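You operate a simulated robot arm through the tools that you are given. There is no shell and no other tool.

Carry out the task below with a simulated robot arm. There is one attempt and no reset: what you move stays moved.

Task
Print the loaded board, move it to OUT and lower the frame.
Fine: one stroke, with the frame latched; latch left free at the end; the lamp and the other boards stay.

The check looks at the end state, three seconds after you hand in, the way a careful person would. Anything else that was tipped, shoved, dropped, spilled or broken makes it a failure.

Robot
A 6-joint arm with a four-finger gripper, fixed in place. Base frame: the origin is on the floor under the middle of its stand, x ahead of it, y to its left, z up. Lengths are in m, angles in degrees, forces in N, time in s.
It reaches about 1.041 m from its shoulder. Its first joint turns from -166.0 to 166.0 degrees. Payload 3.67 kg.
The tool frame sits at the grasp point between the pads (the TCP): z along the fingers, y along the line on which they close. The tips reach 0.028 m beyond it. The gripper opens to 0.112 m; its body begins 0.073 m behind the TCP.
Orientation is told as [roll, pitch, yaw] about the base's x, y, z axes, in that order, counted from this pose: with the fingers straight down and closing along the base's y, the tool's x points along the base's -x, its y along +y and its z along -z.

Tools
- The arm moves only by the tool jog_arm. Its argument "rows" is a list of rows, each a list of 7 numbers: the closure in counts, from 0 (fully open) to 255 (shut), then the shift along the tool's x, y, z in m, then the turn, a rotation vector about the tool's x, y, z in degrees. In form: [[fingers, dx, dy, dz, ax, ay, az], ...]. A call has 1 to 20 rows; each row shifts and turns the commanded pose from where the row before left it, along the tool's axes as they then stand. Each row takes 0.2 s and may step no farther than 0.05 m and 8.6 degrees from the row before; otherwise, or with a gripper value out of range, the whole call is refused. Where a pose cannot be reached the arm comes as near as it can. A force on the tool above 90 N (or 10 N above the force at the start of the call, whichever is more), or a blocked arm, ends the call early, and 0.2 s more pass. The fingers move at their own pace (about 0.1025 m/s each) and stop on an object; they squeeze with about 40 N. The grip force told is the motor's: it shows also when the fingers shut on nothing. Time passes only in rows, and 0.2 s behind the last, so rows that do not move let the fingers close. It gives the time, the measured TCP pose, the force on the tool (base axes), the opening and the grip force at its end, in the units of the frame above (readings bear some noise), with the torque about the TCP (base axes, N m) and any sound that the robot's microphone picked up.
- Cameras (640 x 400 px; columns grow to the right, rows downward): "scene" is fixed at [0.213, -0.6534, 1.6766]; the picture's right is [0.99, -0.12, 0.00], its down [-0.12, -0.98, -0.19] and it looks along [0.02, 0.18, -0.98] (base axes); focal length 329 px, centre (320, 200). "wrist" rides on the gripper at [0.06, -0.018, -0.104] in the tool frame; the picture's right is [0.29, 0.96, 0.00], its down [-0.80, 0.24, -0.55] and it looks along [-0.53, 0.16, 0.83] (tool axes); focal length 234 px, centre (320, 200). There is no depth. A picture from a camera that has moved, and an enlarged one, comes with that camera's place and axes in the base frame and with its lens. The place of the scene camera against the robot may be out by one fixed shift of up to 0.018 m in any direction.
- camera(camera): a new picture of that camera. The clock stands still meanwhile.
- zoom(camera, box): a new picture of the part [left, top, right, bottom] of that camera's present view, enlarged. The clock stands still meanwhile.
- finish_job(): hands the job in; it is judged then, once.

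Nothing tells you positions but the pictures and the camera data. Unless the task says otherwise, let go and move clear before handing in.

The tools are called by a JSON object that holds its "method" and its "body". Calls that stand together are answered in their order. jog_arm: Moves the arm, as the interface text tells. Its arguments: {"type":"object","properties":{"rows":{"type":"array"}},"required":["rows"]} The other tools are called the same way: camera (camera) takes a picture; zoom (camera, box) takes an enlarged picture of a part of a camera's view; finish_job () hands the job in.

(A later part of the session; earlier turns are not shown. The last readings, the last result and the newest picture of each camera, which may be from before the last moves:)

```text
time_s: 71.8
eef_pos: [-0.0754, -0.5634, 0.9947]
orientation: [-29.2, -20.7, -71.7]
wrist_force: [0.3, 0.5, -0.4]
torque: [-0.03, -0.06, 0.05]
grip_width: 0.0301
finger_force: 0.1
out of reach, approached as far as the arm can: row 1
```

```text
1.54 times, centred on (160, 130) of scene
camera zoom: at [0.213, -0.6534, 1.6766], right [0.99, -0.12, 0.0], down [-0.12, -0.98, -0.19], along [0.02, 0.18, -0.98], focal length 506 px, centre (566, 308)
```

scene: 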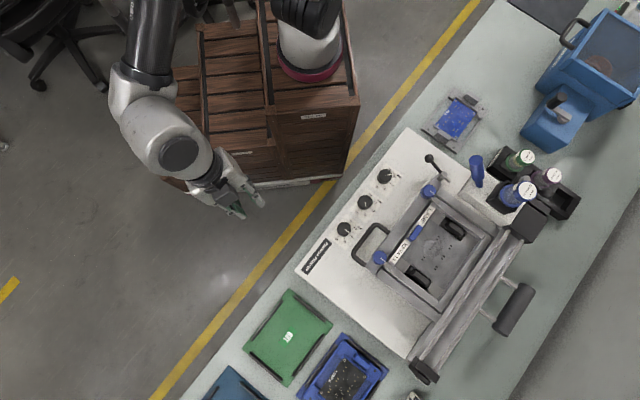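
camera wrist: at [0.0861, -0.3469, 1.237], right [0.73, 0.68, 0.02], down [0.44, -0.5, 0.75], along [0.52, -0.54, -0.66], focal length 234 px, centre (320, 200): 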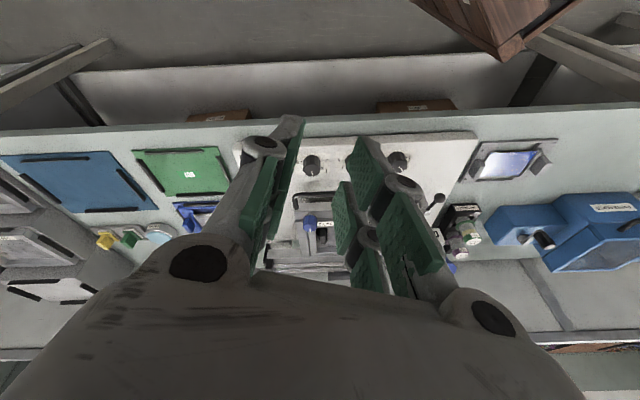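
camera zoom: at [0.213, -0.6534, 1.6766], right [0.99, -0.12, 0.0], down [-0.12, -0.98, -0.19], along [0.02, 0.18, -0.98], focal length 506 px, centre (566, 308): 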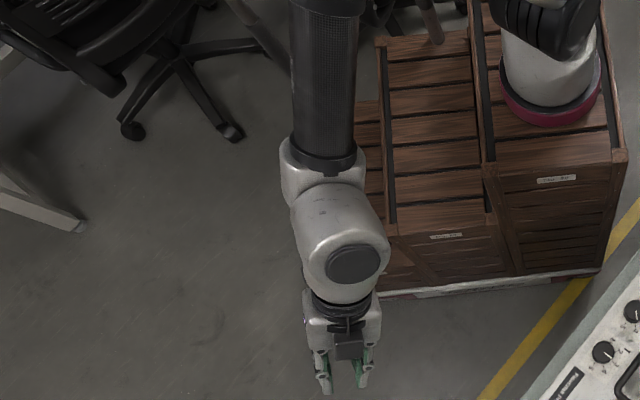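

The hand is now on the right side of the forearm line. I'll bring it in toward vertical from this side.

{"method": "jog_arm", "body": {"rows": [[187, 0.0331, 0.0055, 0, -1.32, 7.9, 0]]}}

{"method": "zoom", "body": {"camera": "scene", "box": [0, 0, 320, 260]}}

```text
time_s: 72.2
eef_pos: [-0.0918, -0.5769, 1.0113]
orientation: [-33.3, -19.6, -72.8]
wrist_force: [-0.3, 0.3, 0.2]
torque: [-0.04, -0.08, 0.05]
grip_width: 0.0298
finger_force: 0.0
out of reach, approached as far as the arm can: row 1
```

```text
1.54 times, centred on (160, 130) of scene
camera zoom: at [0.213, -0.6534, 1.6766], right [0.99, -0.12, 0.0], down [-0.12, -0.98, -0.19], along [0.02, 0.18, -0.98], focal length 506 px, centre (566, 308)
```

zoom: 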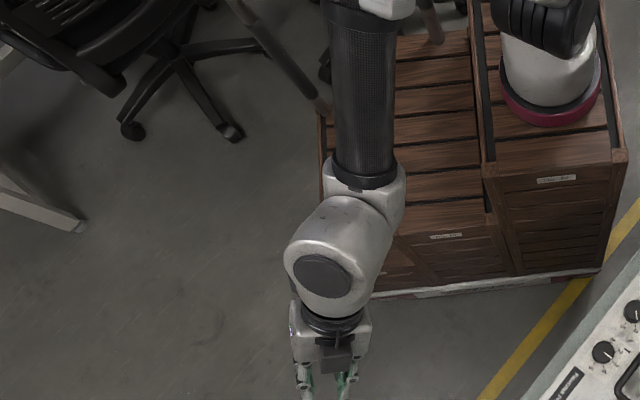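

The wrist is turning back toward its original arrangement. I'll keep bringing the hand toward vertical step by step.

{"method": "jog_arm", "body": {"rows": [[187, 0.0224, 0.0272, 0, -6.49, 5.36, 0]]}}

{"method": "zoom", "body": {"camera": "scene", "box": [0, 0, 320, 260]}}

```text
time_s: 72.6
eef_pos: [-0.0932, -0.5405, 0.9913]
orientation: [-29.2, -11.5, -77.8]
wrist_force: [-1.0, 0.7, 0.1]
torque: [-0.04, -0.01, -0.02]
grip_width: 0.0299
finger_force: 0.0
out of reach, approached as far as the arm can: row 1
```

```text
1.54 times, centred on (160, 130) of scene
camera zoom: at [0.213, -0.6534, 1.6766], right [0.99, -0.12, 0.0], down [-0.12, -0.98, -0.19], along [0.02, 0.18, -0.98], focal length 506 px, centre (566, 308)
```

zoom: 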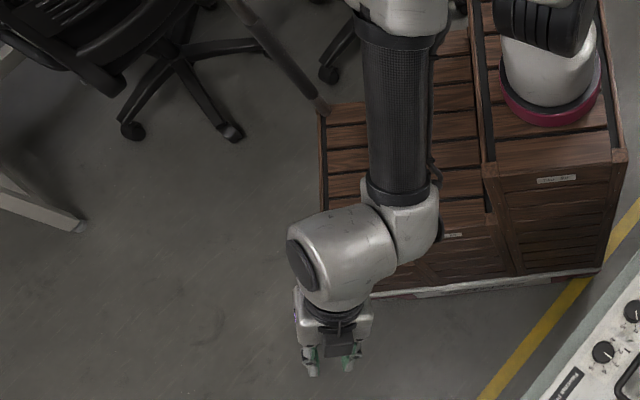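

The wrist is back in its original arrangement. Now I straighten to vertical.

{"method": "jog_arm", "body": {"rows": [[187, 0.0129, 0.0309, 0, -7.38, 3.08, 0], [187, 0.0129, 0.0309, 0, -7.38, 3.08, 0]]}}

{"method": "zoom", "body": {"camera": "scene", "box": [0, 0, 320, 260]}}

```text
time_s: 73.2
eef_pos: [-0.0422, -0.5081, 0.9619]
orientation: [-14.0, -5.9, -80.2]
wrist_force: [0.3, 0.7, 0.4]
torque: [-0.04, 0.01, -0.02]
grip_width: 0.0298
finger_force: 0.0
```

```text
1.54 times, centred on (160, 130) of scene
camera zoom: at [0.213, -0.6534, 1.6766], right [0.99, -0.12, 0.0], down [-0.12, -0.98, -0.19], along [0.02, 0.18, -0.98], focal length 506 px, centre (566, 308)
```

zoom: 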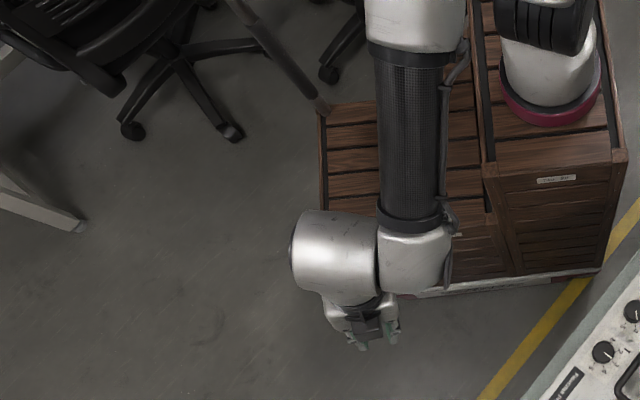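

No limits any more. I finish the straightening and rise.

{"method": "jog_arm", "body": {"rows": [[187, 0, 0, -0.03, -7.0, 0, 0], [187, 0, 0, -0.03, -7.0, 0, 0], [187, 0, 0, -0.03, 0, 5.9, 0], [187, 0, 0, -0.04, 0, 0, 0], [187, 0, 0, -0.04, 0, 0, 0], [187, 0, 0, -0.04, 0, 0, 0]]}}

{"method": "camera", "body": {"camera": "scene"}}

```text
time_s: 74.6
eef_pos: [-0.0309, -0.4971, 1.1723]
orientation: [0.0, 0.0, -80.2]
wrist_force: [-0.4, -0.2, 0.8]
torque: [0.02, -0.07, 0.01]
grip_width: 0.0299
finger_force: 0.0
```

```text
taken
```

scene: 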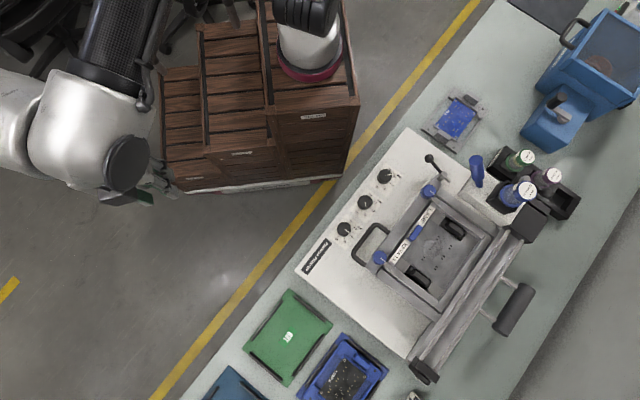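

The hand is upright again with full freedom. The scene is unchanged. I'll go back above the latch to nudge it the last ~9° to its rest position, this time nearly vertical.

{"method": "jog_arm", "body": {"rows": [[187, -0.0015, 0.0441, 0, 0, 0, 0], [187, -0.0015, 0.0441, 0, 0, 0, 0], [187, -0.0015, 0.0441, 0, 0, 0, 0], [187, -0.0015, 0.0441, 0, 0, 0, 0], [187, -0.0015, 0.0441, 0, 0, 0, 0], [187, -0.0015, 0.0441, 0, 0, 0, 0], [187, -0.0015, 0.0441, 0, 0, 0, 0], [187, -0.0015, 0.0441, 0, 0, 0, 0], [187, -0.0015, 0.0441, 0, 0, 0, 0], [187, -0.0015, 0.0441, 0, 0, 0, 0], [187, 0, 0, 0, 0, 0, -8], [187, 0, 0, 0, 0, 0, -8], [187, 0, 0, 0, 0, 0, -8], [187, 0, 0, 0, 0, 0, -8], [187, 0, 0, 0, 0, 0, -8]]}}

{"method": "camera", "body": {"camera": "wrist"}}

{"method": "camera", "body": {"camera": "scene"}}

```text
time_s: 77.8
eef_pos: [0.4042, -0.4365, 1.169]
orientation: [-0.1, 0.0, -40.1]
wrist_force: [-0.2, 0.0, -0.2]
torque: [-0.02, 0.02, -0.01]
grip_width: 0.0296
finger_force: 0.1
```

```text
taken
camera wrist: at [0.3469, -0.4107, 1.274], right [0.4, 0.92, 0.0], down [0.77, -0.33, 0.55], along [0.51, -0.22, -0.83], focal length 234 px, centre (320, 200)
```

wrist: 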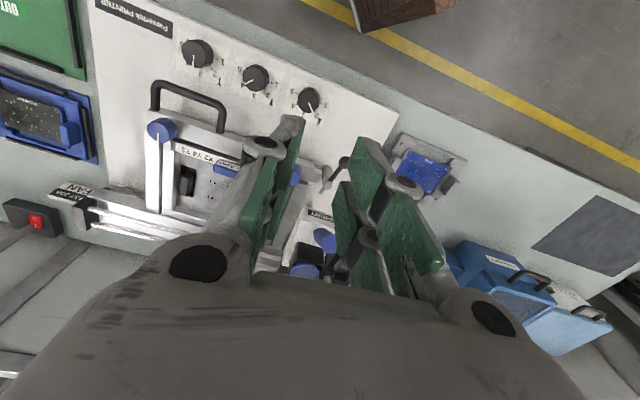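

```text
taken
```

scene: 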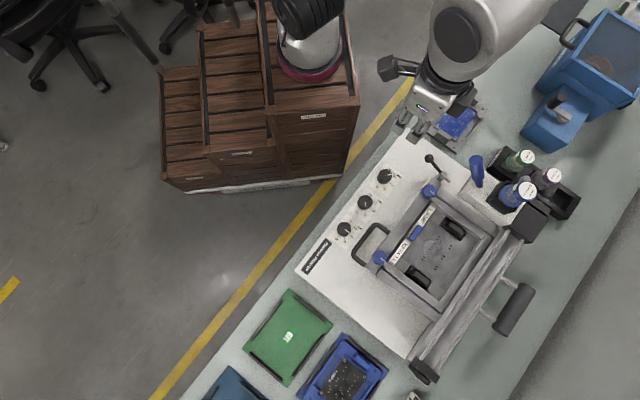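

{"method": "jog_arm", "body": {"rows": [[187, -0.0305, 0.0337, 0.01, 0, 0, 0], [187, -0.0305, 0.0337, 0.02, 0, 0, 0], [187, 0, 0, 0.03, 0, 0, 0]]}}

{"method": "zoom", "body": {"camera": "wrist", "box": [220, 60, 420, 260]}}

{"method": "zoom", "body": {"camera": "scene", "box": [400, 90, 560, 230]}}

```text
time_s: 78.6
eef_pos: [0.4969, -0.4216, 1.1119]
orientation: [-0.1, -0.1, -40.2]
wrist_force: [0.2, 0.1, -0.5]
torque: [-0.02, 0.02, -0.02]
grip_width: 0.03
finger_force: 0.1
```

```text
2.00 times, centred on (320, 160) of wrist
camera zoom: at [0.4384, -0.3975, 1.2158], right [0.4, 0.92, 0.0], down [0.76, -0.33, 0.55], along [0.51, -0.22, -0.83], focal length 468 px, centre (320, 280)
```

zoom: 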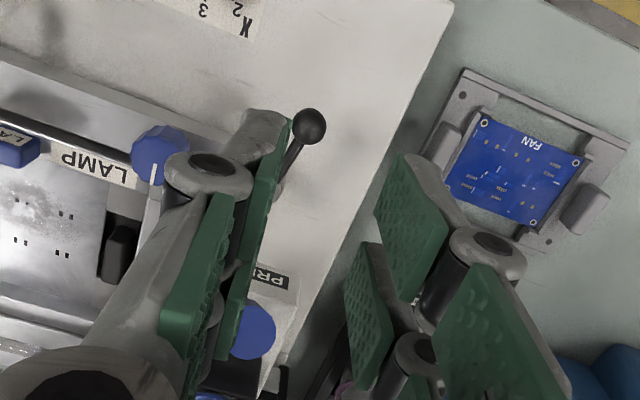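

```text
2.86 times, centred on (480, 160) of scene
camera zoom: at [0.213, -0.6534, 1.6766], right [0.99, -0.12, 0.0], down [-0.12, -0.98, -0.19], along [0.02, 0.18, -0.98], focal length 940 px, centre (-137, 314)
```

zoom: 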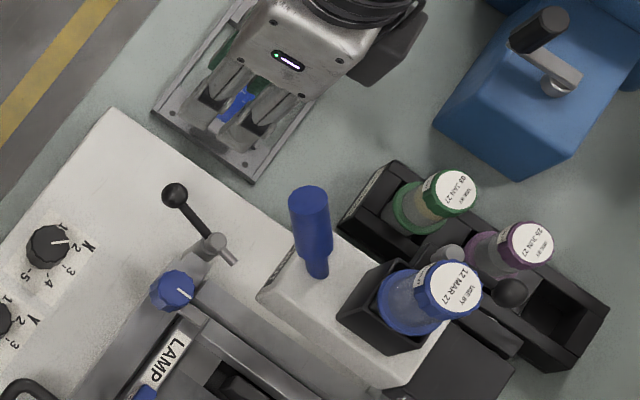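

The ball is at about (0.511,-0.436), roughly 13–15° short of its rest. With a slight 8° tilt for clearance from the PRINT grip, I descend over it.

{"method": "jog_arm", "body": {"rows": [[187, 0, -0.002, 0, 0, -8, 0], [187, 0.0058, 0, 0.0416, 0, 0, 0], [187, 0.0058, 0, 0.0416, 0, 0, 0], [187, 0.0055, 0, 0.0396, 0, 0, 0]]}}

{"method": "zoom", "body": {"camera": "wrist", "box": [220, 60, 420, 260]}}

{"method": "zoom", "body": {"camera": "scene", "box": [400, 90, 560, 230]}}

```text
time_s: 79.6
eef_pos: [0.4938, -0.4264, 0.9852]
orientation: [-0.1, -8.0, -40.2]
wrist_force: [-1.1, 0.2, -0.5]
torque: [-0.02, -0.04, 0.01]
grip_width: 0.0297
finger_force: 0.0
```

```text
2.00 times, centred on (320, 160) of wrist
camera zoom: at [0.4261, -0.392, 1.0805], right [0.4, 0.92, -0.04], down [0.7, -0.28, 0.66], along [0.59, -0.29, -0.75], focal length 468 px, centre (320, 280)
```

zoom: 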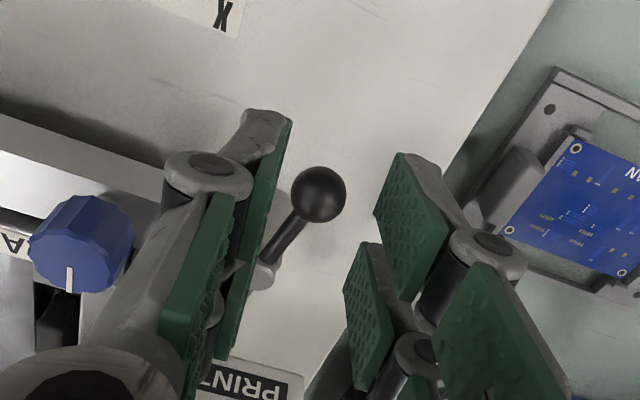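

```text
2.86 times, centred on (480, 160) of scene
camera zoom: at [0.213, -0.6534, 1.6766], right [0.99, -0.12, 0.0], down [-0.12, -0.98, -0.19], along [0.02, 0.18, -0.98], focal length 940 px, centre (-137, 314)
```

zoom: 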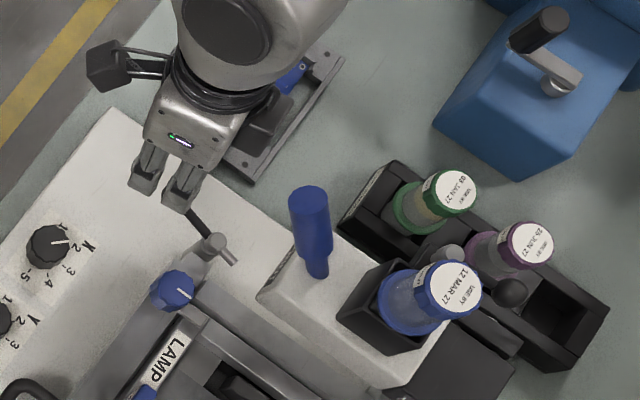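

Box and grip are clear. I centre on the ball (3 mm) and lower the last 4 cm.

{"method": "jog_arm", "body": {"rows": [[187, 0, 0.003, 0, 0, 0, 0], [187, 0.0029, 0, 0.0208, 0, 0, 0], [187, 0.0029, 0, 0.0208, 0, 0, 0]]}}

{"method": "zoom", "body": {"camera": "wrist", "box": [220, 80, 420, 260]}}

```text
time_s: 80.4
eef_pos: [0.4958, -0.4238, 0.9437]
orientation: [-0.1, -7.9, -40.3]
wrist_force: [-0.8, 0.0, 1.4]
torque: [0.01, -0.02, 0.02]
grip_width: 0.0302
finger_force: 0.0
```

```text
2.22 times, centred on (320, 170) of wrist
camera zoom: at [0.4268, -0.3891, 1.0382], right [0.4, 0.92, -0.04], down [0.7, -0.28, 0.66], along [0.59, -0.29, -0.75], focal length 520 px, centre (320, 267)
```

zoom: 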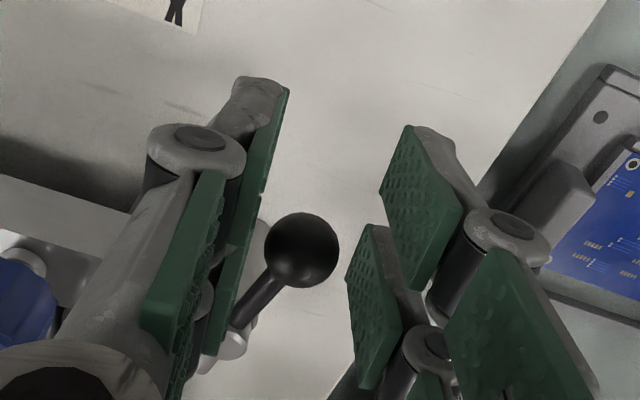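

Ball straddled. Now I nudge it counter-clockwise to its stop.

{"method": "jog_arm", "body": {"rows": [[187, -0.0003, -0.006, 0, -0.56, 0, -3.96], [187, -0.0003, -0.006, 0, -0.56, 0, -3.96], [187, -0.0003, -0.004, 0, -0.42, 0, -2.96], [187, 0, 0, 0, 0, 0, 0]]}}

{"method": "zoom", "body": {"camera": "wrist", "box": [220, 80, 420, 260]}}

{"method": "zoom", "body": {"camera": "scene", "box": [400, 90, 560, 230]}}

```text
time_s: 81.4
eef_pos: [0.4868, -0.4365, 0.9449]
orientation: [-0.1, -7.9, -29.2]
wrist_force: [-0.2, -0.1, 0.2]
torque: [-0.03, 0.0, 0.01]
grip_width: 0.0299
finger_force: 0.3
```

```text
2.22 times, centred on (320, 170) of wrist
camera zoom: at [0.4134, -0.4161, 1.0386], right [0.22, 0.98, -0.04], down [0.74, -0.14, 0.66], along [0.64, -0.17, -0.75], focal length 520 px, centre (320, 267)
```

zoom: 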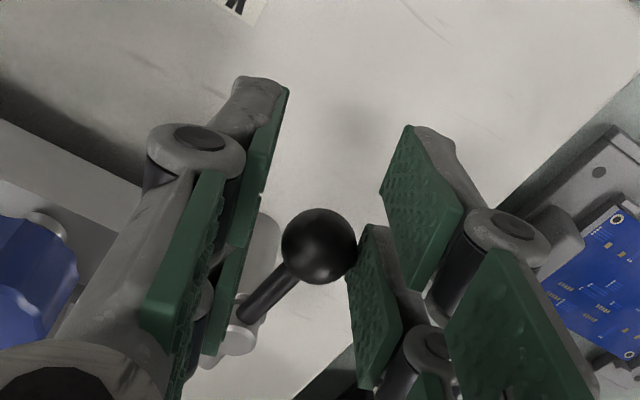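

```text
2.86 times, centred on (480, 160) of scene
camera zoom: at [0.213, -0.6534, 1.6766], right [0.99, -0.12, 0.0], down [-0.12, -0.98, -0.19], along [0.02, 0.18, -0.98], focal length 940 px, centre (-137, 314)
```

zoom: 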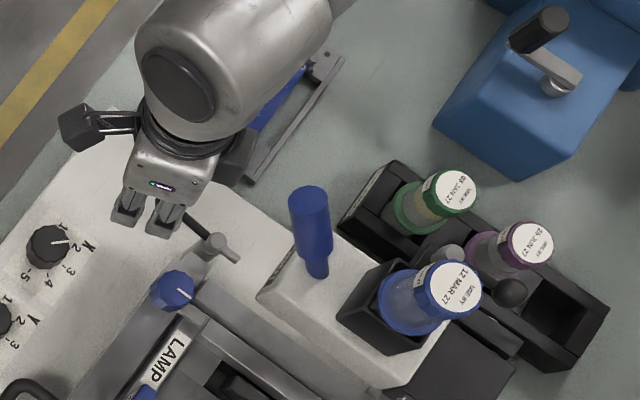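

Almost there (about 4° left). One more small nudge to feel the stop.

{"method": "jog_arm", "body": {"rows": [[187, 0, -0.004, 0, -0.28, 0, -2.0], [187, 0, -0.003, 0, -0.28, 0, -2.0], [187, 0, 0, 0, 0, 0, 0]]}}

{"method": "zoom", "body": {"camera": "scene", "box": [400, 90, 560, 230]}}

```text
time_s: 82.2
eef_pos: [0.4827, -0.4423, 0.9442]
orientation: [-0.1, -7.9, -25.3]
wrist_force: [6.7, 6.7, -1.0]
torque: [0.15, -0.12, 0.08]
grip_width: 0.0341
finger_force: 4.1
```

```text
2.86 times, centred on (480, 160) of scene
camera zoom: at [0.213, -0.6534, 1.6766], right [0.99, -0.12, 0.0], down [-0.12, -0.98, -0.19], along [0.02, 0.18, -0.98], focal length 940 px, centre (-137, 314)
```

zoom: 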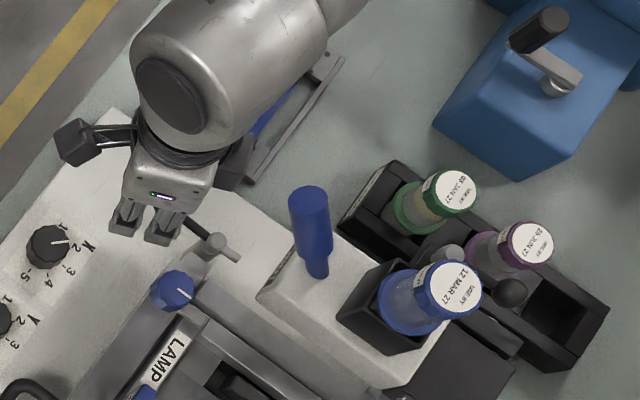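

The latch is at its free end stop. I open slightly, back off and rise straight up, then make the hand vertical.

{"method": "jog_arm", "body": {"rows": [[175, 0, 0.003, 0, 0, 0, 0], [165, 0, 0, 0, 0, 0, 0], [165, -0.0028, 0, -0.0198, 0, 0, 0], [165, -0.0056, 0, -0.0396, 0, 0, 0], [165, -0.0056, 0, -0.0396, 0, 0, 0], [165, -0.0056, 0, -0.0396, 0, 0, 0], [165, 0, 0, -0.02, 0, 7.9, 0]]}}

{"method": "camera", "body": {"camera": "wrist"}}

{"method": "zoom", "body": {"camera": "scene", "box": [400, 90, 560, 230]}}

```text
time_s: 83.8
eef_pos: [0.4829, -0.4407, 1.1034]
orientation: [-0.1, 0.0, -25.2]
wrist_force: [0.7, 0.0, 0.0]
torque: [-0.03, -0.01, 0.01]
grip_width: 0.0396
finger_force: 0.1
```

```text
taken
camera wrist: at [0.4203, -0.4298, 1.2082], right [0.15, 0.99, 0.0], down [0.82, -0.12, 0.55], along [0.55, -0.08, -0.83], focal length 234 px, centre (320, 200)
```

wrist: 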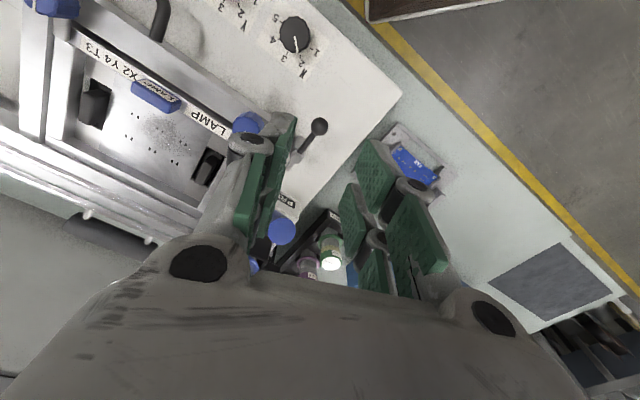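

```text
2.86 times, centred on (480, 160) of scene
camera zoom: at [0.213, -0.6534, 1.6766], right [0.99, -0.12, 0.0], down [-0.12, -0.98, -0.19], along [0.02, 0.18, -0.98], focal length 940 px, centre (-137, 314)
```

zoom: 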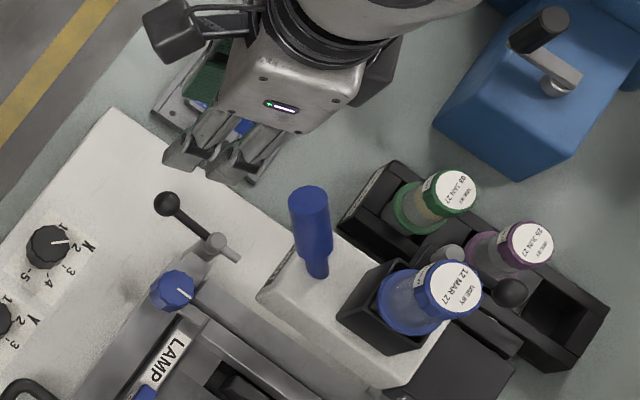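

The latch is back at its original free position. Now I look at the frame, handle and hinge from the front to plan the lift.

{"method": "jog_arm", "body": {"rows": [[100, 0, 0, -0.04, 0, 0, 6.6], [50, 0, 0, -0.04, 0, 0, 6.6], [0, 0, 0, -0.03, 0, 0, 6.6], [0, 0, -0.036, -0.01, 0, 0, 0], [0, 0, -0.036, -0.01, 0, 0, 0], [0, 0, -0.036, 0, 0, 0, 0], [0, 0, -0.036, 0, 0, 0, 0]]}}

{"method": "camera", "body": {"camera": "wrist"}}

{"method": "zoom", "body": {"camera": "wrist", "box": [200, 60, 440, 260]}}

```text
time_s: 85.4
eef_pos: [0.3806, -0.5398, 1.2341]
orientation: [-0.2, -0.1, -44.9]
wrist_force: [0.5, 0.0, 1.4]
torque: [-0.08, 0.02, 0.01]
grip_width: 0.112
finger_force: 0.0
```

```text
taken
camera wrist: at [0.3247, -0.5097, 1.3383], right [0.47, 0.88, 0.0], down [0.73, -0.39, 0.55], along [0.49, -0.26, -0.83], focal length 234 px, centre (320, 200)
```

wrist: 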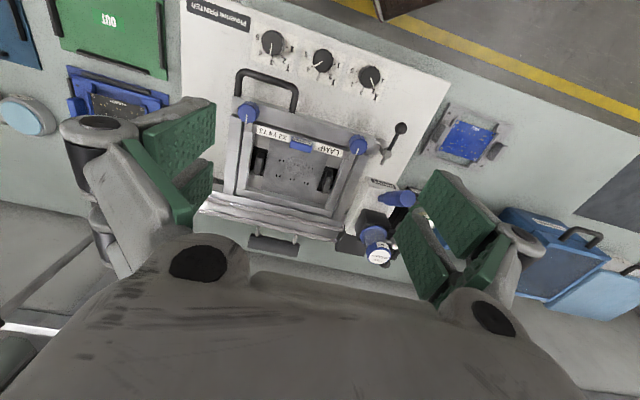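

```text
2.00 times, centred on (320, 160) of wrist
camera zoom: at [0.3247, -0.5097, 1.3383], right [0.47, 0.88, 0.0], down [0.73, -0.39, 0.55], along [0.49, -0.26, -0.83], focal length 468 px, centre (320, 280)
```

zoom: 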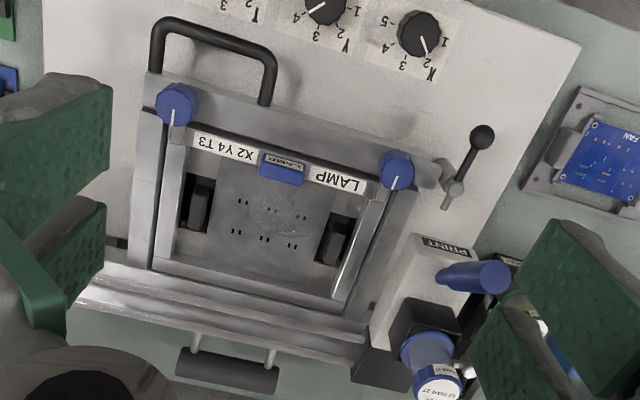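

{"method": "jog_arm", "body": {"rows": [[0, -0.01, -0.04, 0.0, 0, 0, 0], [0, -0.01, -0.04, 0.0, 0, 0, 0], [0, -0.01, -0.02, 0.03, 0, 0, 0]]}}

{"method": "zoom", "body": {"camera": "wrist", "box": [220, 60, 460, 260]}}

{"method": "zoom", "body": {"camera": "wrist", "box": [240, 70, 340, 140]}}

{"method": "zoom", "body": {"camera": "wrist", "box": [230, 180, 400, 260]}}

```text
time_s: 86.2
eef_pos: [0.3299, -0.6307, 1.2036]
orientation: [-0.1, 0.0, -45.1]
wrist_force: [-0.4, 1.1, -0.2]
torque: [-0.07, 0.0, 0.01]
grip_width: 0.1121
finger_force: 0.1
```

```text
2.00 times, centred on (340, 160) of wrist
camera zoom: at [0.2743, -0.6005, 1.308], right [0.47, 0.88, 0.0], down [0.73, -0.39, 0.56], along [0.49, -0.26, -0.83], focal length 468 px, centre (280, 280)
```

zoom: 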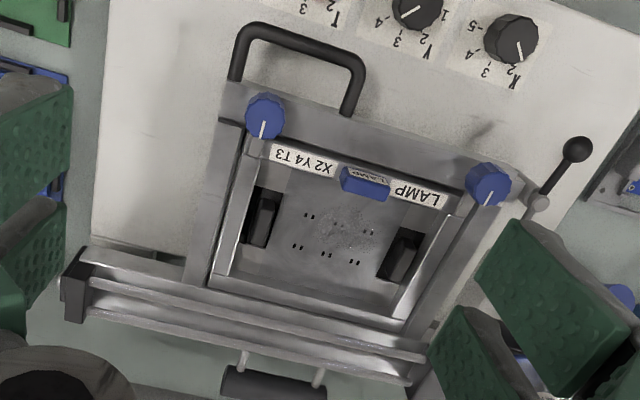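

```text
5.71 times, centred on (290, 105) of wrist
camera zoom: at [0.2743, -0.6005, 1.308], right [0.47, 0.88, 0.0], down [0.73, -0.39, 0.56], along [0.49, -0.26, -0.83], focal length 1338 px, centre (491, 743)
```

zoom: 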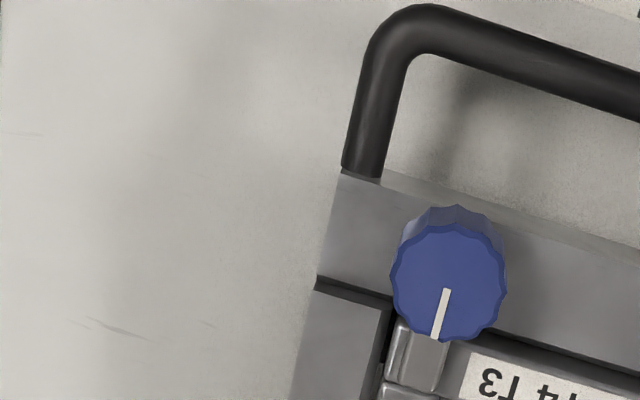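

```text
3.76 times, centred on (315, 220) of wrist
camera zoom: at [0.2743, -0.6005, 1.308], right [0.47, 0.88, 0.0], down [0.73, -0.39, 0.56], along [0.49, -0.26, -0.83], focal length 882 px, centre (339, 125)
```

zoom: 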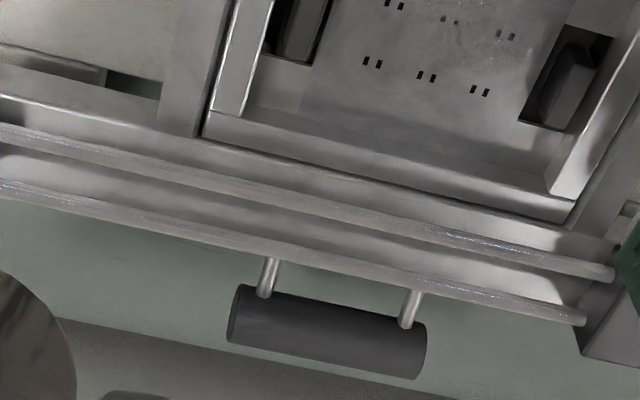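

The handle bar's middle is at (0.330,-0.610,0.901) and the hinge about 0.26 m behind it at z≈0.885. I'll turn the hand so it closes across the bar (yaw −135°) and move above it.

{"method": "jog_arm", "body": {"rows": [[60, 0, 0, 0, 0, 0, 8.2], [120, 0, 0, 0, 0, 0, 8.2], [180, 0, 0, 0, 0, 0, 8.2], [200, 0, 0, 0, 0, 0, 8.2], [200, 0, 0, 0, 0, 0, 8.2], [200, 0, 0, 0, 0, 0, 8.2], [200, 0, 0, 0, 0, 0, 8.2], [200, 0, 0, 0, 0, 0, 8.2], [200, 0, 0, 0, 0, 0, 8.2], [200, 0, 0, 0, 0, 0, 8.2], [200, 0, 0, 0, 0, 0, 8.2], [200, 0.019, -0.015, 0.02, 0, 0, 0], [200, 0, 0, 0.03, 0, 0, 0], [200, 0, 0, 0.03, 0, 0, 0], [200, 0, 0, 0.03, 0, 0, 0]]}}

{"method": "camera", "body": {"camera": "wrist"}}

{"method": "zoom", "body": {"camera": "wrist", "box": [220, 60, 420, 240]}}

{"method": "zoom", "body": {"camera": "scene", "box": [300, 180, 500, 330]}}

```text
time_s: 89.4
eef_pos: [0.3327, -0.6061, 1.0919]
orientation: [0.1, -0.2, -135.2]
wrist_force: [0.7, 0.0, -0.4]
torque: [-0.01, -0.05, -0.01]
grip_width: 0.0242
finger_force: 0.1
```

```text
taken
camera wrist: at [0.3628, -0.5515, 1.1967], right [0.88, -0.48, 0.0], down [-0.4, -0.73, 0.56], along [-0.26, -0.49, -0.83], focal length 234 px, centre (320, 200)
```

wrist: 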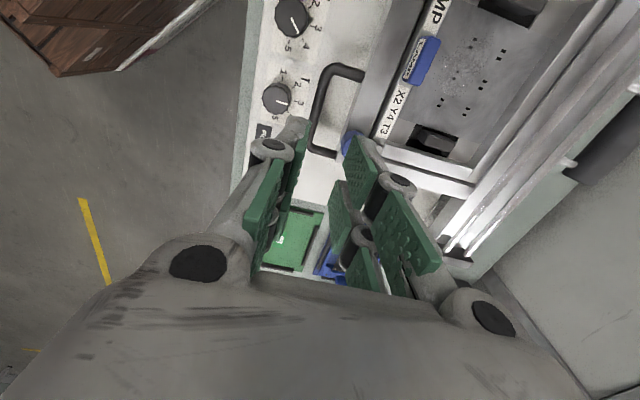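

```text
2.22 times, centred on (320, 150) of wrist
camera zoom: at [0.3628, -0.5515, 1.1967], right [0.88, -0.48, 0.0], down [-0.4, -0.73, 0.56], along [-0.26, -0.49, -0.83], focal length 520 px, centre (320, 311)
```

zoom: 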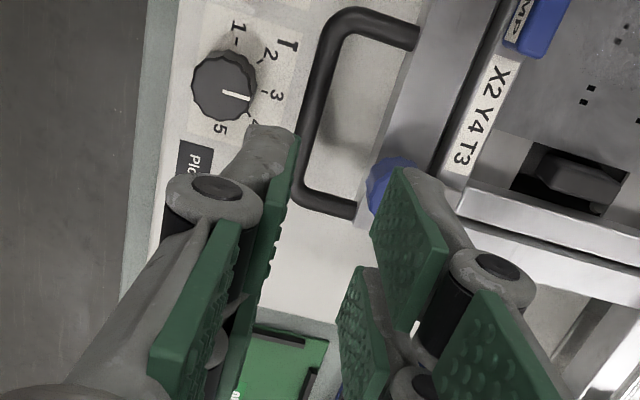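

```text
2.67 times, centred on (400, 255) of scene
camera zoom: at [0.213, -0.6534, 1.6766], right [0.99, -0.12, 0.0], down [-0.12, -0.98, -0.19], along [0.02, 0.18, -0.98], focal length 877 px, centre (107, 53)
```

zoom: 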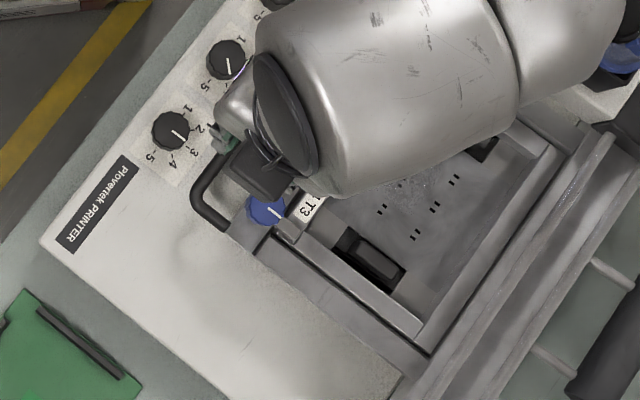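

The bar is exactly under the finger line and aligned. I'll descend, pausing above to check before straddling the bar.

{"method": "jog_arm", "body": {"rows": [[200, 0, -0.001, 0.04, 0, 0, 0], [200, 0, 0, 0.04, 0, 0, 0], [200, 0, 0, 0.04, 0, 0, 0]]}}

{"method": "zoom", "body": {"camera": "wrist", "box": [220, 80, 420, 260]}}

```text
time_s: 90.2
eef_pos: [0.332, -0.6082, 0.9741]
orientation: [0.1, 0.0, -135.2]
wrist_force: [-0.3, 0.0, 0.4]
torque: [-0.05, 0.0, -0.02]
grip_width: 0.024
finger_force: 0.1
```

```text
2.22 times, centred on (320, 170) of wrist
camera zoom: at [0.362, -0.5517, 1.0781], right [0.88, -0.48, 0.0], down [-0.4, -0.73, 0.56], along [-0.26, -0.49, -0.83], focal length 520 px, centre (320, 267)
```

zoom: 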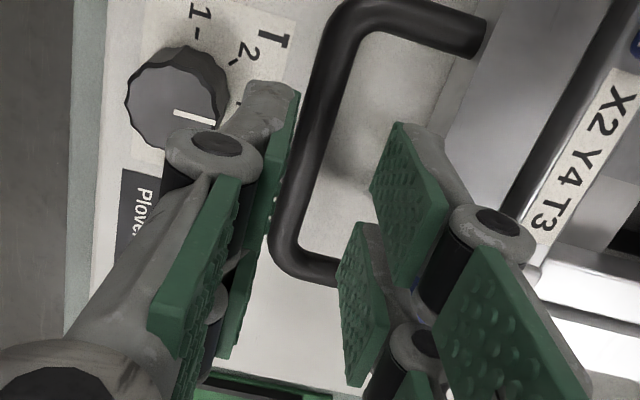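

The bar is about 3 mm toward the front of the finger line; I correct and lower to straddle it, then close.

{"method": "jog_arm", "body": {"rows": [[200, 0, -0.003, 0, 0, 0, 0], [200, 0, 0, 0.025, 0, 0, 0], [200, 0, 0, 0.02, 0, 0, 0], [200, 0, 0, 0.018, 0, 0, 0]]}}

{"method": "zoom", "body": {"camera": "wrist", "box": [220, 80, 420, 260]}}

```text
time_s: 91.2
eef_pos: [0.3309, -0.6071, 0.9098]
orientation: [0.0, -0.1, -135.3]
wrist_force: [-0.5, -1.2, 0.2]
torque: [0.02, 0.02, 0.0]
grip_width: 0.0242
finger_force: 0.1
```

```text
2.22 times, centred on (320, 170) of wrist
camera zoom: at [0.3602, -0.5513, 1.0143], right [0.88, -0.48, 0.0], down [-0.4, -0.73, 0.56], along [-0.26, -0.49, -0.83], focal length 520 px, centre (320, 267)
```

zoom: 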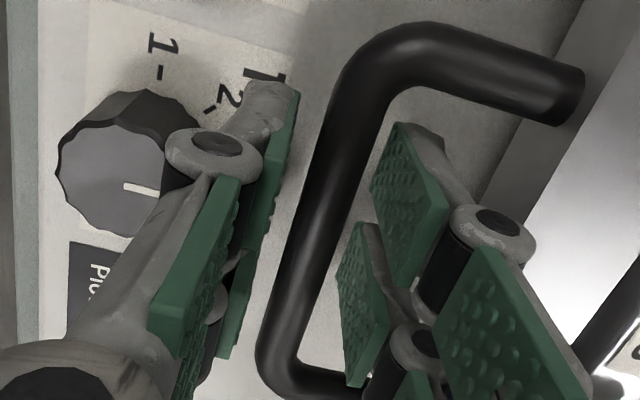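

The bar lies between the pads with no contact. I close on it.

{"method": "jog_arm", "body": {"rows": [[230, 0, 0, 0, 0, 0, 0], [255, 0, 0, 0, 0, 0, 0], [255, 0, 0, 0, 0, 0, 0]]}}

{"method": "zoom", "body": {"camera": "wrist", "box": [220, 80, 420, 260]}}

```text
time_s: 92.0
eef_pos: [0.3304, -0.6058, 0.9112]
orientation: [0.0, 0.0, -135.2]
wrist_force: [-3.7, 3.8, -2.9]
torque: [-0.26, 0.26, 2.16]
grip_width: 0.0116
finger_force: 45.0
```

```text
2.22 times, centred on (320, 170) of wrist
camera zoom: at [0.3599, -0.5511, 1.0141], right [0.88, -0.47, 0.0], down [-0.4, -0.73, 0.55], along [-0.26, -0.49, -0.83], focal length 520 px, centre (320, 267)
```

zoom: 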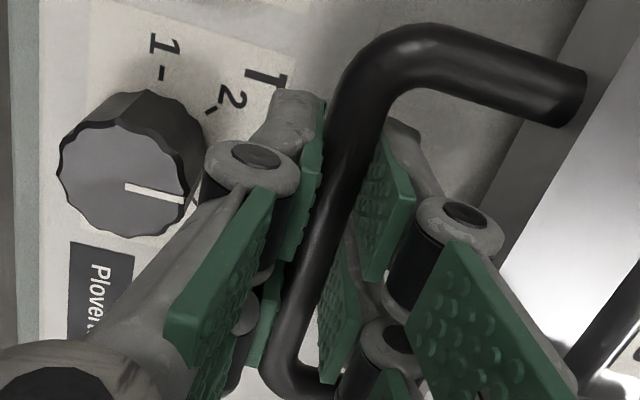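

Gripped firmly (11.6 mm bar). A slight twist torque shows; I'll ease it by a degree and start lifting along the hinge arc, watching forces.

{"method": "jog_arm", "body": {"rows": [[255, 0, 0, 0, 0, 0, -1.2], [255, 0, 0.0009, -0.0114, 0, 0, 0], [255, 0, 0.0015, -0.0114, 0, 0, 0]]}}

{"method": "zoom", "body": {"camera": "scene", "box": [320, 150, 560, 350]}}

```text
time_s: 92.8
eef_pos: [0.3316, -0.607, 0.9338]
orientation: [-0.1, 0.0, -134.1]
wrist_force: [-18.6, 11.9, -3.1]
torque: [0.02, 0.27, -0.54]
grip_width: 0.0108
finger_force: 44.4
```

```text
2.00 times, centred on (440, 250) of scene
camera zoom: at [0.213, -0.6534, 1.6766], right [0.99, -0.12, 0.0], down [-0.12, -0.98, -0.19], along [0.02, 0.18, -0.98], focal length 658 px, centre (80, 100)
```

zoom: 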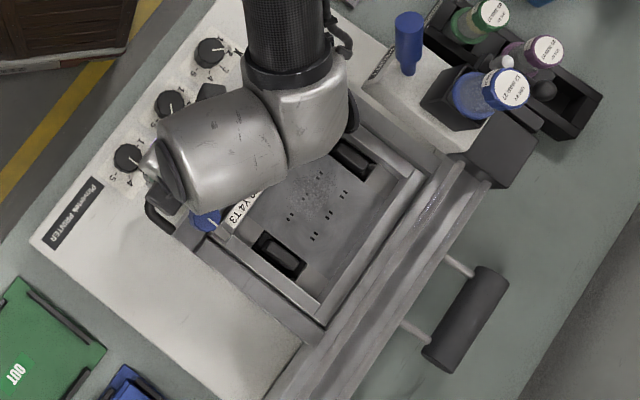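

The frame lifts easily but pulls toward the front by about 20 N, so the hinge sits higher than I assumed. I'll relax 3 mm toward the front and keep lifting.

{"method": "jog_arm", "body": {"rows": [[255, 0, -0.003, 0, 0, 0, 0], [255, 0, 0, -0.01, 0, 0, 0]]}}

```text
time_s: 93.4
eef_pos: [0.3316, -0.608, 0.945]
orientation: [0.3, -0.1, -134.0]
wrist_force: [-2.0, -9.4, -4.4]
torque: [-0.53, 0.43, -0.88]
grip_width: 0.0108
finger_force: 45.1
```

Forces are small now, so the arc fits. I continue lifting along it.

{"method": "jog_arm", "body": {"rows": [[255, 0, 0.0019, -0.0113, 0, 0, 0], [255, 0, 0.0024, -0.0112, 0, 0, 0], [255, 0, 0.003, -0.0111, 0, 0, 0], [255, 0, 0.0034, -0.0109, 0, 0, 0]]}}

{"method": "zoom", "body": {"camera": "scene", "box": [320, 150, 560, 350]}}

```text
time_s: 94.4
eef_pos: [0.3389, -0.6141, 0.9882]
orientation: [0.1, -0.1, -134.0]
wrist_force: [0.2, -23.9, -8.2]
torque: [-0.46, 0.44, -0.83]
grip_width: 0.0109
finger_force: 44.5
```

```text
2.00 times, centred on (440, 250) of scene
camera zoom: at [0.213, -0.6534, 1.6766], right [0.99, -0.12, 0.0], down [-0.12, -0.98, -0.19], along [0.02, 0.18, -0.98], focal length 658 px, centre (80, 100)
```

zoom: 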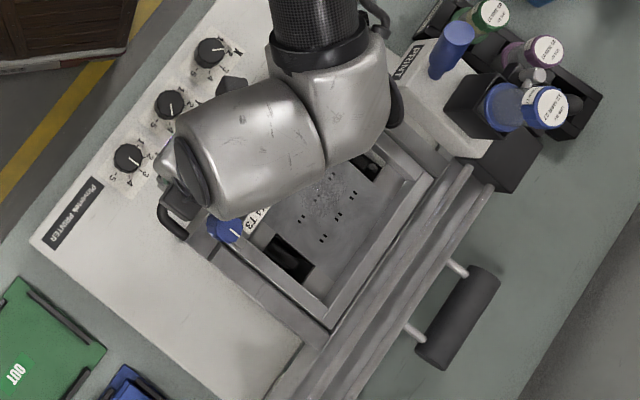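

The whole printing head swings up with the frame on the same hinge. Forces show the handle wants a few mm more backward and to the left; I'll correct and go on slowly.

{"method": "jog_arm", "body": {"rows": [[255, -0.003, 0.0025, 0, 0, 0, 0], [255, 0, 0.0049, -0.0129, 0, 0, 0]]}}

```text
time_s: 95.0
eef_pos: [0.3412, -0.6174, 1.0019]
orientation: [-0.2, 0.2, -134.0]
wrist_force: [-6.3, 24.2, 4.7]
torque: [0.73, -0.36, -0.71]
grip_width: 0.0109
finger_force: 45.1
```

{"method": "jog_arm", "body": {"rows": [[255, 0, 0, 0, 0, 0, 0], [255, 0, 0, 0, 0, 0, 0]]}}

```text
time_s: 95.6
eef_pos: [0.3408, -0.6168, 1.0008]
orientation: [-0.1, 0.1, -134.0]
wrist_force: [-7.3, 42.0, 7.2]
torque: [0.83, -0.62, -0.84]
grip_width: 0.0111
finger_force: 45.1
```

The arm's hold is stiff, so mm errors matter. I correct by about 2 mm in both directions and re-check before going on.

{"method": "jog_arm", "body": {"rows": [[255, 0.0017, -0.0018, 0, 0, 0, 0], [255, 0, 0, 0, 0, 0, 0], [255, 0, 0, 0, 0, 0, 0]]}}

```text
time_s: 96.4
eef_pos: [0.3399, -0.6171, 1.0021]
orientation: [0.1, -0.1, -134.0]
wrist_force: [-10.7, 20.7, 5.3]
torque: [0.36, -0.25, -0.87]
grip_width: 0.0108
finger_force: 44.8
```

{"method": "jog_arm", "body": {"rows": [[255, 0, 0.0028, -0.012, 0, 0, 0], [255, 0, 0.0045, -0.012, 0, 0, 0], [255, 0, 0, 0, 0, 0, 0]]}}

```text
time_s: 97.2
eef_pos: [0.3491, -0.6227, 1.0266]
orientation: [0.2, -0.1, -134.0]
wrist_force: [4.6, 6.5, -2.9]
torque: [-0.59, 0.55, -1.09]
grip_width: 0.011
finger_force: 45.3
```

Well balanced now; the data fit an arc of about 0.275 m radius. I continue in three-step chunks.

{"method": "jog_arm", "body": {"rows": [[255, 0, 0.0064, -0.0129, 0, 0, 0], [255, 0, 0.0071, -0.0125, 0, 0, 0], [255, 0, 0.0077, -0.0122, 0, 0, 0], [255, 0, 0, 0, 0, 0, 0]]}}

{"method": "zoom", "body": {"camera": "scene", "box": [320, 130, 600, 350]}}

```text
time_s: 98.2
eef_pos: [0.363, -0.6379, 1.0637]
orientation: [0.0, -0.1, -133.9]
wrist_force: [1.8, 0.7, -2.2]
torque: [-0.55, 0.49, -1.19]
grip_width: 0.0108
finger_force: 44.8
```

```text
1.82 times, centred on (460, 240) of scene
camera zoom: at [0.213, -0.6534, 1.6766], right [0.99, -0.12, 0.0], down [-0.12, -0.98, -0.19], along [0.02, 0.18, -0.98], focal length 598 px, centre (66, 127)
```

zoom: 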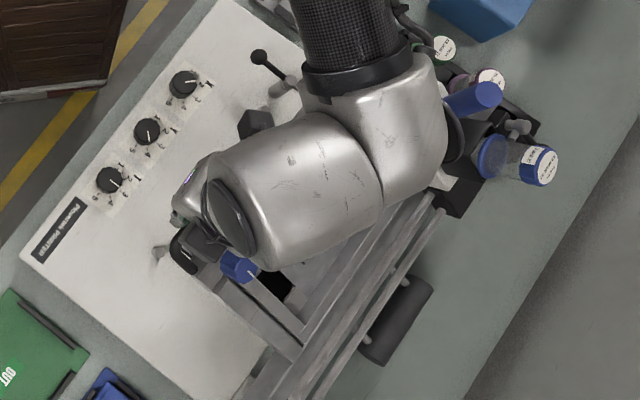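

Forces are near zero, so the arc is right. I keep lifting.

{"method": "jog_arm", "body": {"rows": [[255, 0, 0.0089, -0.0125, 0, 0, 0], [255, 0, 0.0096, -0.0119, 0, 0, 0], [255, 0, 0.0102, -0.0115, 0, 0, 0], [255, 0, 0, 0, 0, 0, 0]]}}

```text
time_s: 99.2
eef_pos: [0.3824, -0.6584, 1.1016]
orientation: [0.1, -0.2, -134.0]
wrist_force: [-18.9, -0.8, 10.9]
torque: [-0.56, 0.67, -1.37]
grip_width: 0.0111
finger_force: 45.3
```

Slight outward pull now, so the true radius is nearer 0.30 m. I correct and continue.

{"method": "jog_arm", "body": {"rows": [[255, -0.0012, 0.0099, -0.0123, 0, 0, 0], [255, 0, 0.0112, -0.011, 0, 0, 0], [255, 0, 0.0118, -0.0105, 0, 0, 0], [255, 0, 0, 0, 0, 0, 0]]}}

{"method": "camera", "body": {"camera": "scene"}}

```text
time_s: 100.2
eef_pos: [0.4067, -0.6823, 1.1328]
orientation: [0.2, 0.0, -134.0]
wrist_force: [2.4, -2.2, -4.3]
torque: [-0.12, 0.13, -1.58]
grip_width: 0.0106
finger_force: 44.9
```

```text
taken
```

scene: 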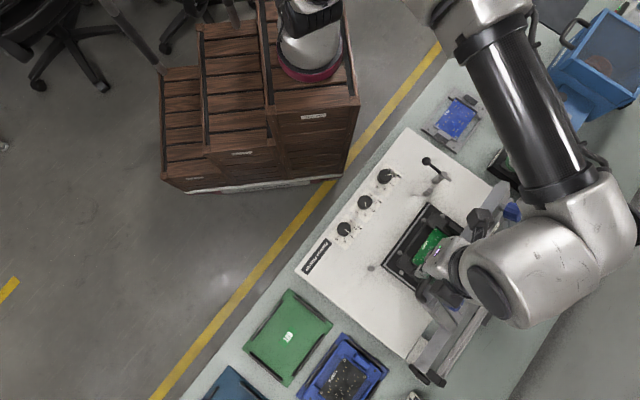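

The board underneath is green, on a black carrier. Forces are small; I continue raising.

{"method": "jog_arm", "body": {"rows": [[255, 0, 0.0131, -0.0105, 0, 0, 0], [255, 0, 0.0136, -0.0097, 0, 0, 0], [255, 0, 0.0142, -0.0089, 0, 0, 0], [255, 0, 0, 0, 0, 0, 0]]}}

```text
time_s: 101.2
eef_pos: [0.4345, -0.7114, 1.1593]
orientation: [-0.1, 0.0, -134.0]
wrist_force: [5.4, -12.8, -24.5]
torque: [-0.26, 0.35, -1.64]
grip_width: 0.0112
finger_force: 45.6
```

{"method": "jog_arm", "body": {"rows": [[255, 0, 0.0142, -0.005, 0, 0, 0], [255, 0, 0.0139, -0.0055, 0, 0, 0], [255, 0, 0, 0, 0, 0, 0]]}}

{"method": "camera", "body": {"camera": "scene"}}

{"method": "camera", "body": {"camera": "wrist"}}

```text
time_s: 102.0
eef_pos: [0.4552, -0.7304, 1.1722]
orientation: [0.0, -0.1, -134.1]
wrist_force: [-6.5, -14.6, -12.1]
torque: [-0.67, 0.78, -1.75]
grip_width: 0.0112
finger_force: 45.1
```

```text
taken
```

scene: 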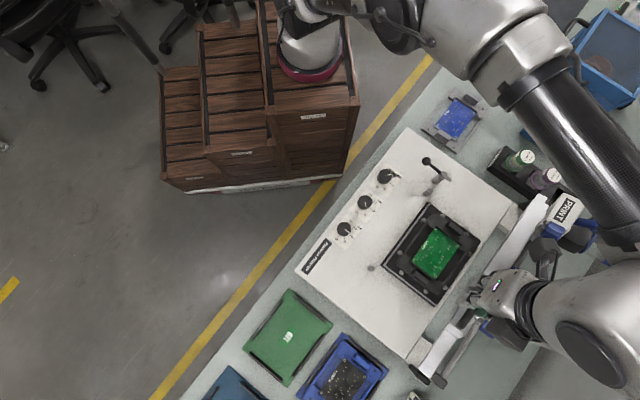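

```text
taken
camera wrist: at [0.4831, -0.674, 1.2763], right [0.89, -0.46, 0.0], down [-0.38, -0.74, 0.56], along [-0.26, -0.49, -0.83], focal length 234 px, centre (320, 200)
```

wrist: 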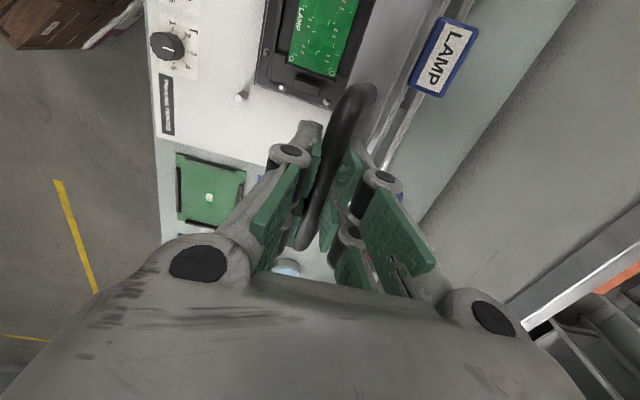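

The frame is near 70° and the turning force has changed sign (it now tends to stay open). I'll take it further to its open stop.

{"method": "jog_arm", "body": {"rows": [[255, -0.0012, 0.0145, -0.004, 0, 0, 0], [255, 0, 0.0145, -0.004, 0, 0, 0], [255, 0, 0.0146, -0.0031, 0, 0, 0], [255, 0, 0, 0, 0, 0, 0]]}}

{"method": "camera", "body": {"camera": "scene"}}

```text
time_s: 102.6
eef_pos: [0.4651, -0.7403, 1.1781]
orientation: [-1.8, 0.4, -134.3]
wrist_force: [-23.6, 40.9, 1.4]
torque: [-0.12, 0.7, -1.28]
grip_width: 0.0111
finger_force: 45.5
stopped in row 3: the force on the tool passed its limit at 104 N (the readings are from after the stop); the commanded pose is now the measured one
```

```text
taken
```

scene: 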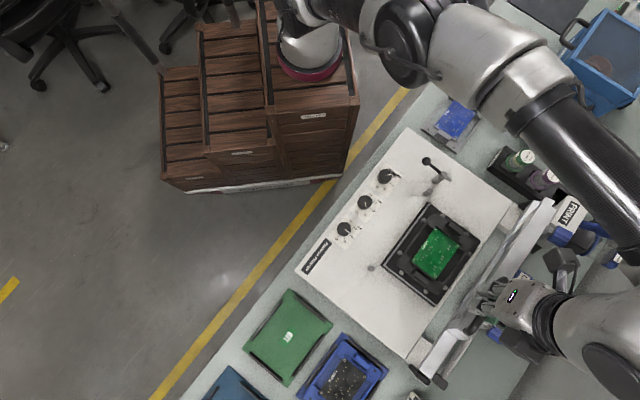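

The frame is at its open stop (about 74°). I'll ease off the push and check that it rests there before letting go.

{"method": "jog_arm", "body": {"rows": [[255, 0, -0.0025, 0.0006, 0, 0, 0], [255, 0, 0, 0, 0, 0, 0]]}}

```text
time_s: 103.2
eef_pos: [0.4634, -0.7401, 1.1788]
orientation: [-1.4, 0.3, -134.3]
wrist_force: [-15.9, 22.3, 14.3]
torque: [0.7, -0.49, -1.51]
grip_width: 0.0111
finger_force: 45.2
```

{"method": "jog_arm", "body": {"rows": [[255, 0, -0.0018, -0.0006, 0, 0, 0], [255, 0, 0, 0, 0, 0, 0]]}}

```text
time_s: 103.8
eef_pos: [0.4644, -0.7401, 1.1778]
orientation: [-1.2, 0.3, -134.3]
wrist_force: [-4.5, 3.8, 21.6]
torque: [0.22, -0.21, -1.53]
grip_width: 0.0109
finger_force: 45.1
```

{"method": "jog_arm", "body": {"rows": [[255, 0, 0, -0.001, 0, 0, 0], [240, 0, 0, 0, 0, 0, 0], [215, 0, 0, 0, 0, 0, 0], [205, 0, 0, 0, 0, 0, 0], [205, 0, 0, 0, 0, 0, 0], [205, 0, 0, 0, 0, 0, 0]]}}

{"method": "zoom", "body": {"camera": "wrist", "box": [220, 60, 420, 260]}}

{"method": "zoom", "body": {"camera": "scene", "box": [400, 180, 640, 400]}}

```text
time_s: 105.2
eef_pos: [0.4642, -0.7405, 1.177]
orientation: [-1.5, 0.5, -134.3]
wrist_force: [0.6, -0.1, 0.5]
torque: [-0.01, 0.02, 0.01]
grip_width: 0.022
finger_force: 0.2
```

```text
2.00 times, centred on (320, 160) of wrist
camera zoom: at [0.494, -0.687, 1.2824], right [0.89, -0.46, -0.02], down [-0.38, -0.75, 0.54], along [-0.27, -0.47, -0.84], focal length 468 px, centre (320, 280)
```

zoom: 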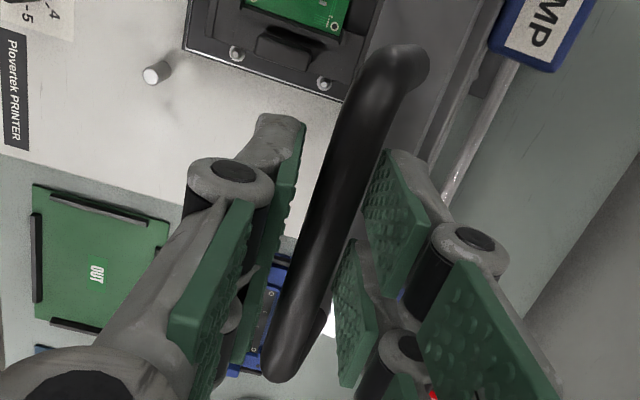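

```text
1.82 times, centred on (520, 290) of scene
camera zoom: at [0.213, -0.6534, 1.6766], right [0.99, -0.12, 0.0], down [-0.12, -0.98, -0.19], along [0.02, 0.18, -0.98], focal length 598 px, centre (-44, 36)
```

zoom: 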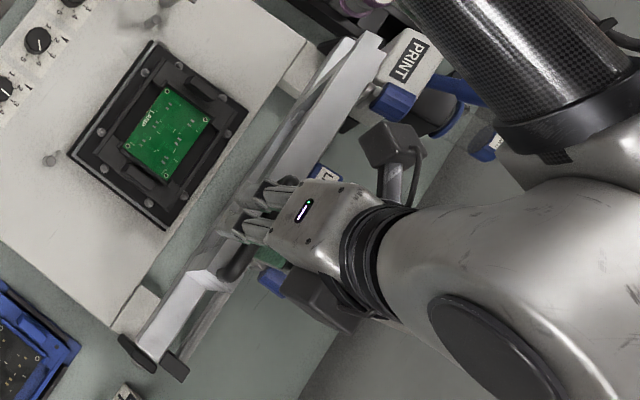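

The frame stays up by itself with the pads loose around the bar. I'll open further and wait a moment to be sure, then lift away.

{"method": "jog_arm", "body": {"rows": [[180, 0, 0, 0, 0, 0, 0], [150, 0, 0, 0, 0, 0, 0], [150, 0, 0, 0, 0, 0, 0], [150, 0, 0, 0, 0, 0, 0], [150, 0, 0, 0, 0, 0, 0]]}}

{"method": "zoom", "body": {"camera": "wrist", "box": [220, 60, 420, 260]}}

```text
time_s: 106.4
eef_pos: [0.464, -0.7405, 1.1779]
orientation: [-1.5, 0.5, -134.3]
wrist_force: [0.2, 0.5, 0.0]
torque: [0.01, -0.03, 0.02]
grip_width: 0.0461
finger_force: 0.1
```

```text
2.00 times, centred on (320, 160) of wrist
camera zoom: at [0.494, -0.687, 1.2824], right [0.89, -0.46, -0.02], down [-0.38, -0.75, 0.54], along [-0.27, -0.47, -0.84], focal length 468 px, centre (320, 280)
```

zoom: 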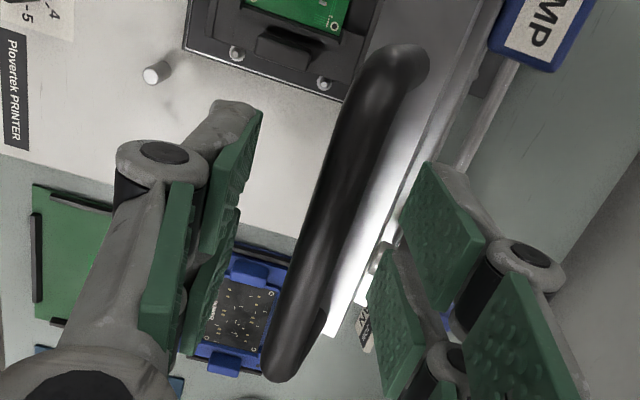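

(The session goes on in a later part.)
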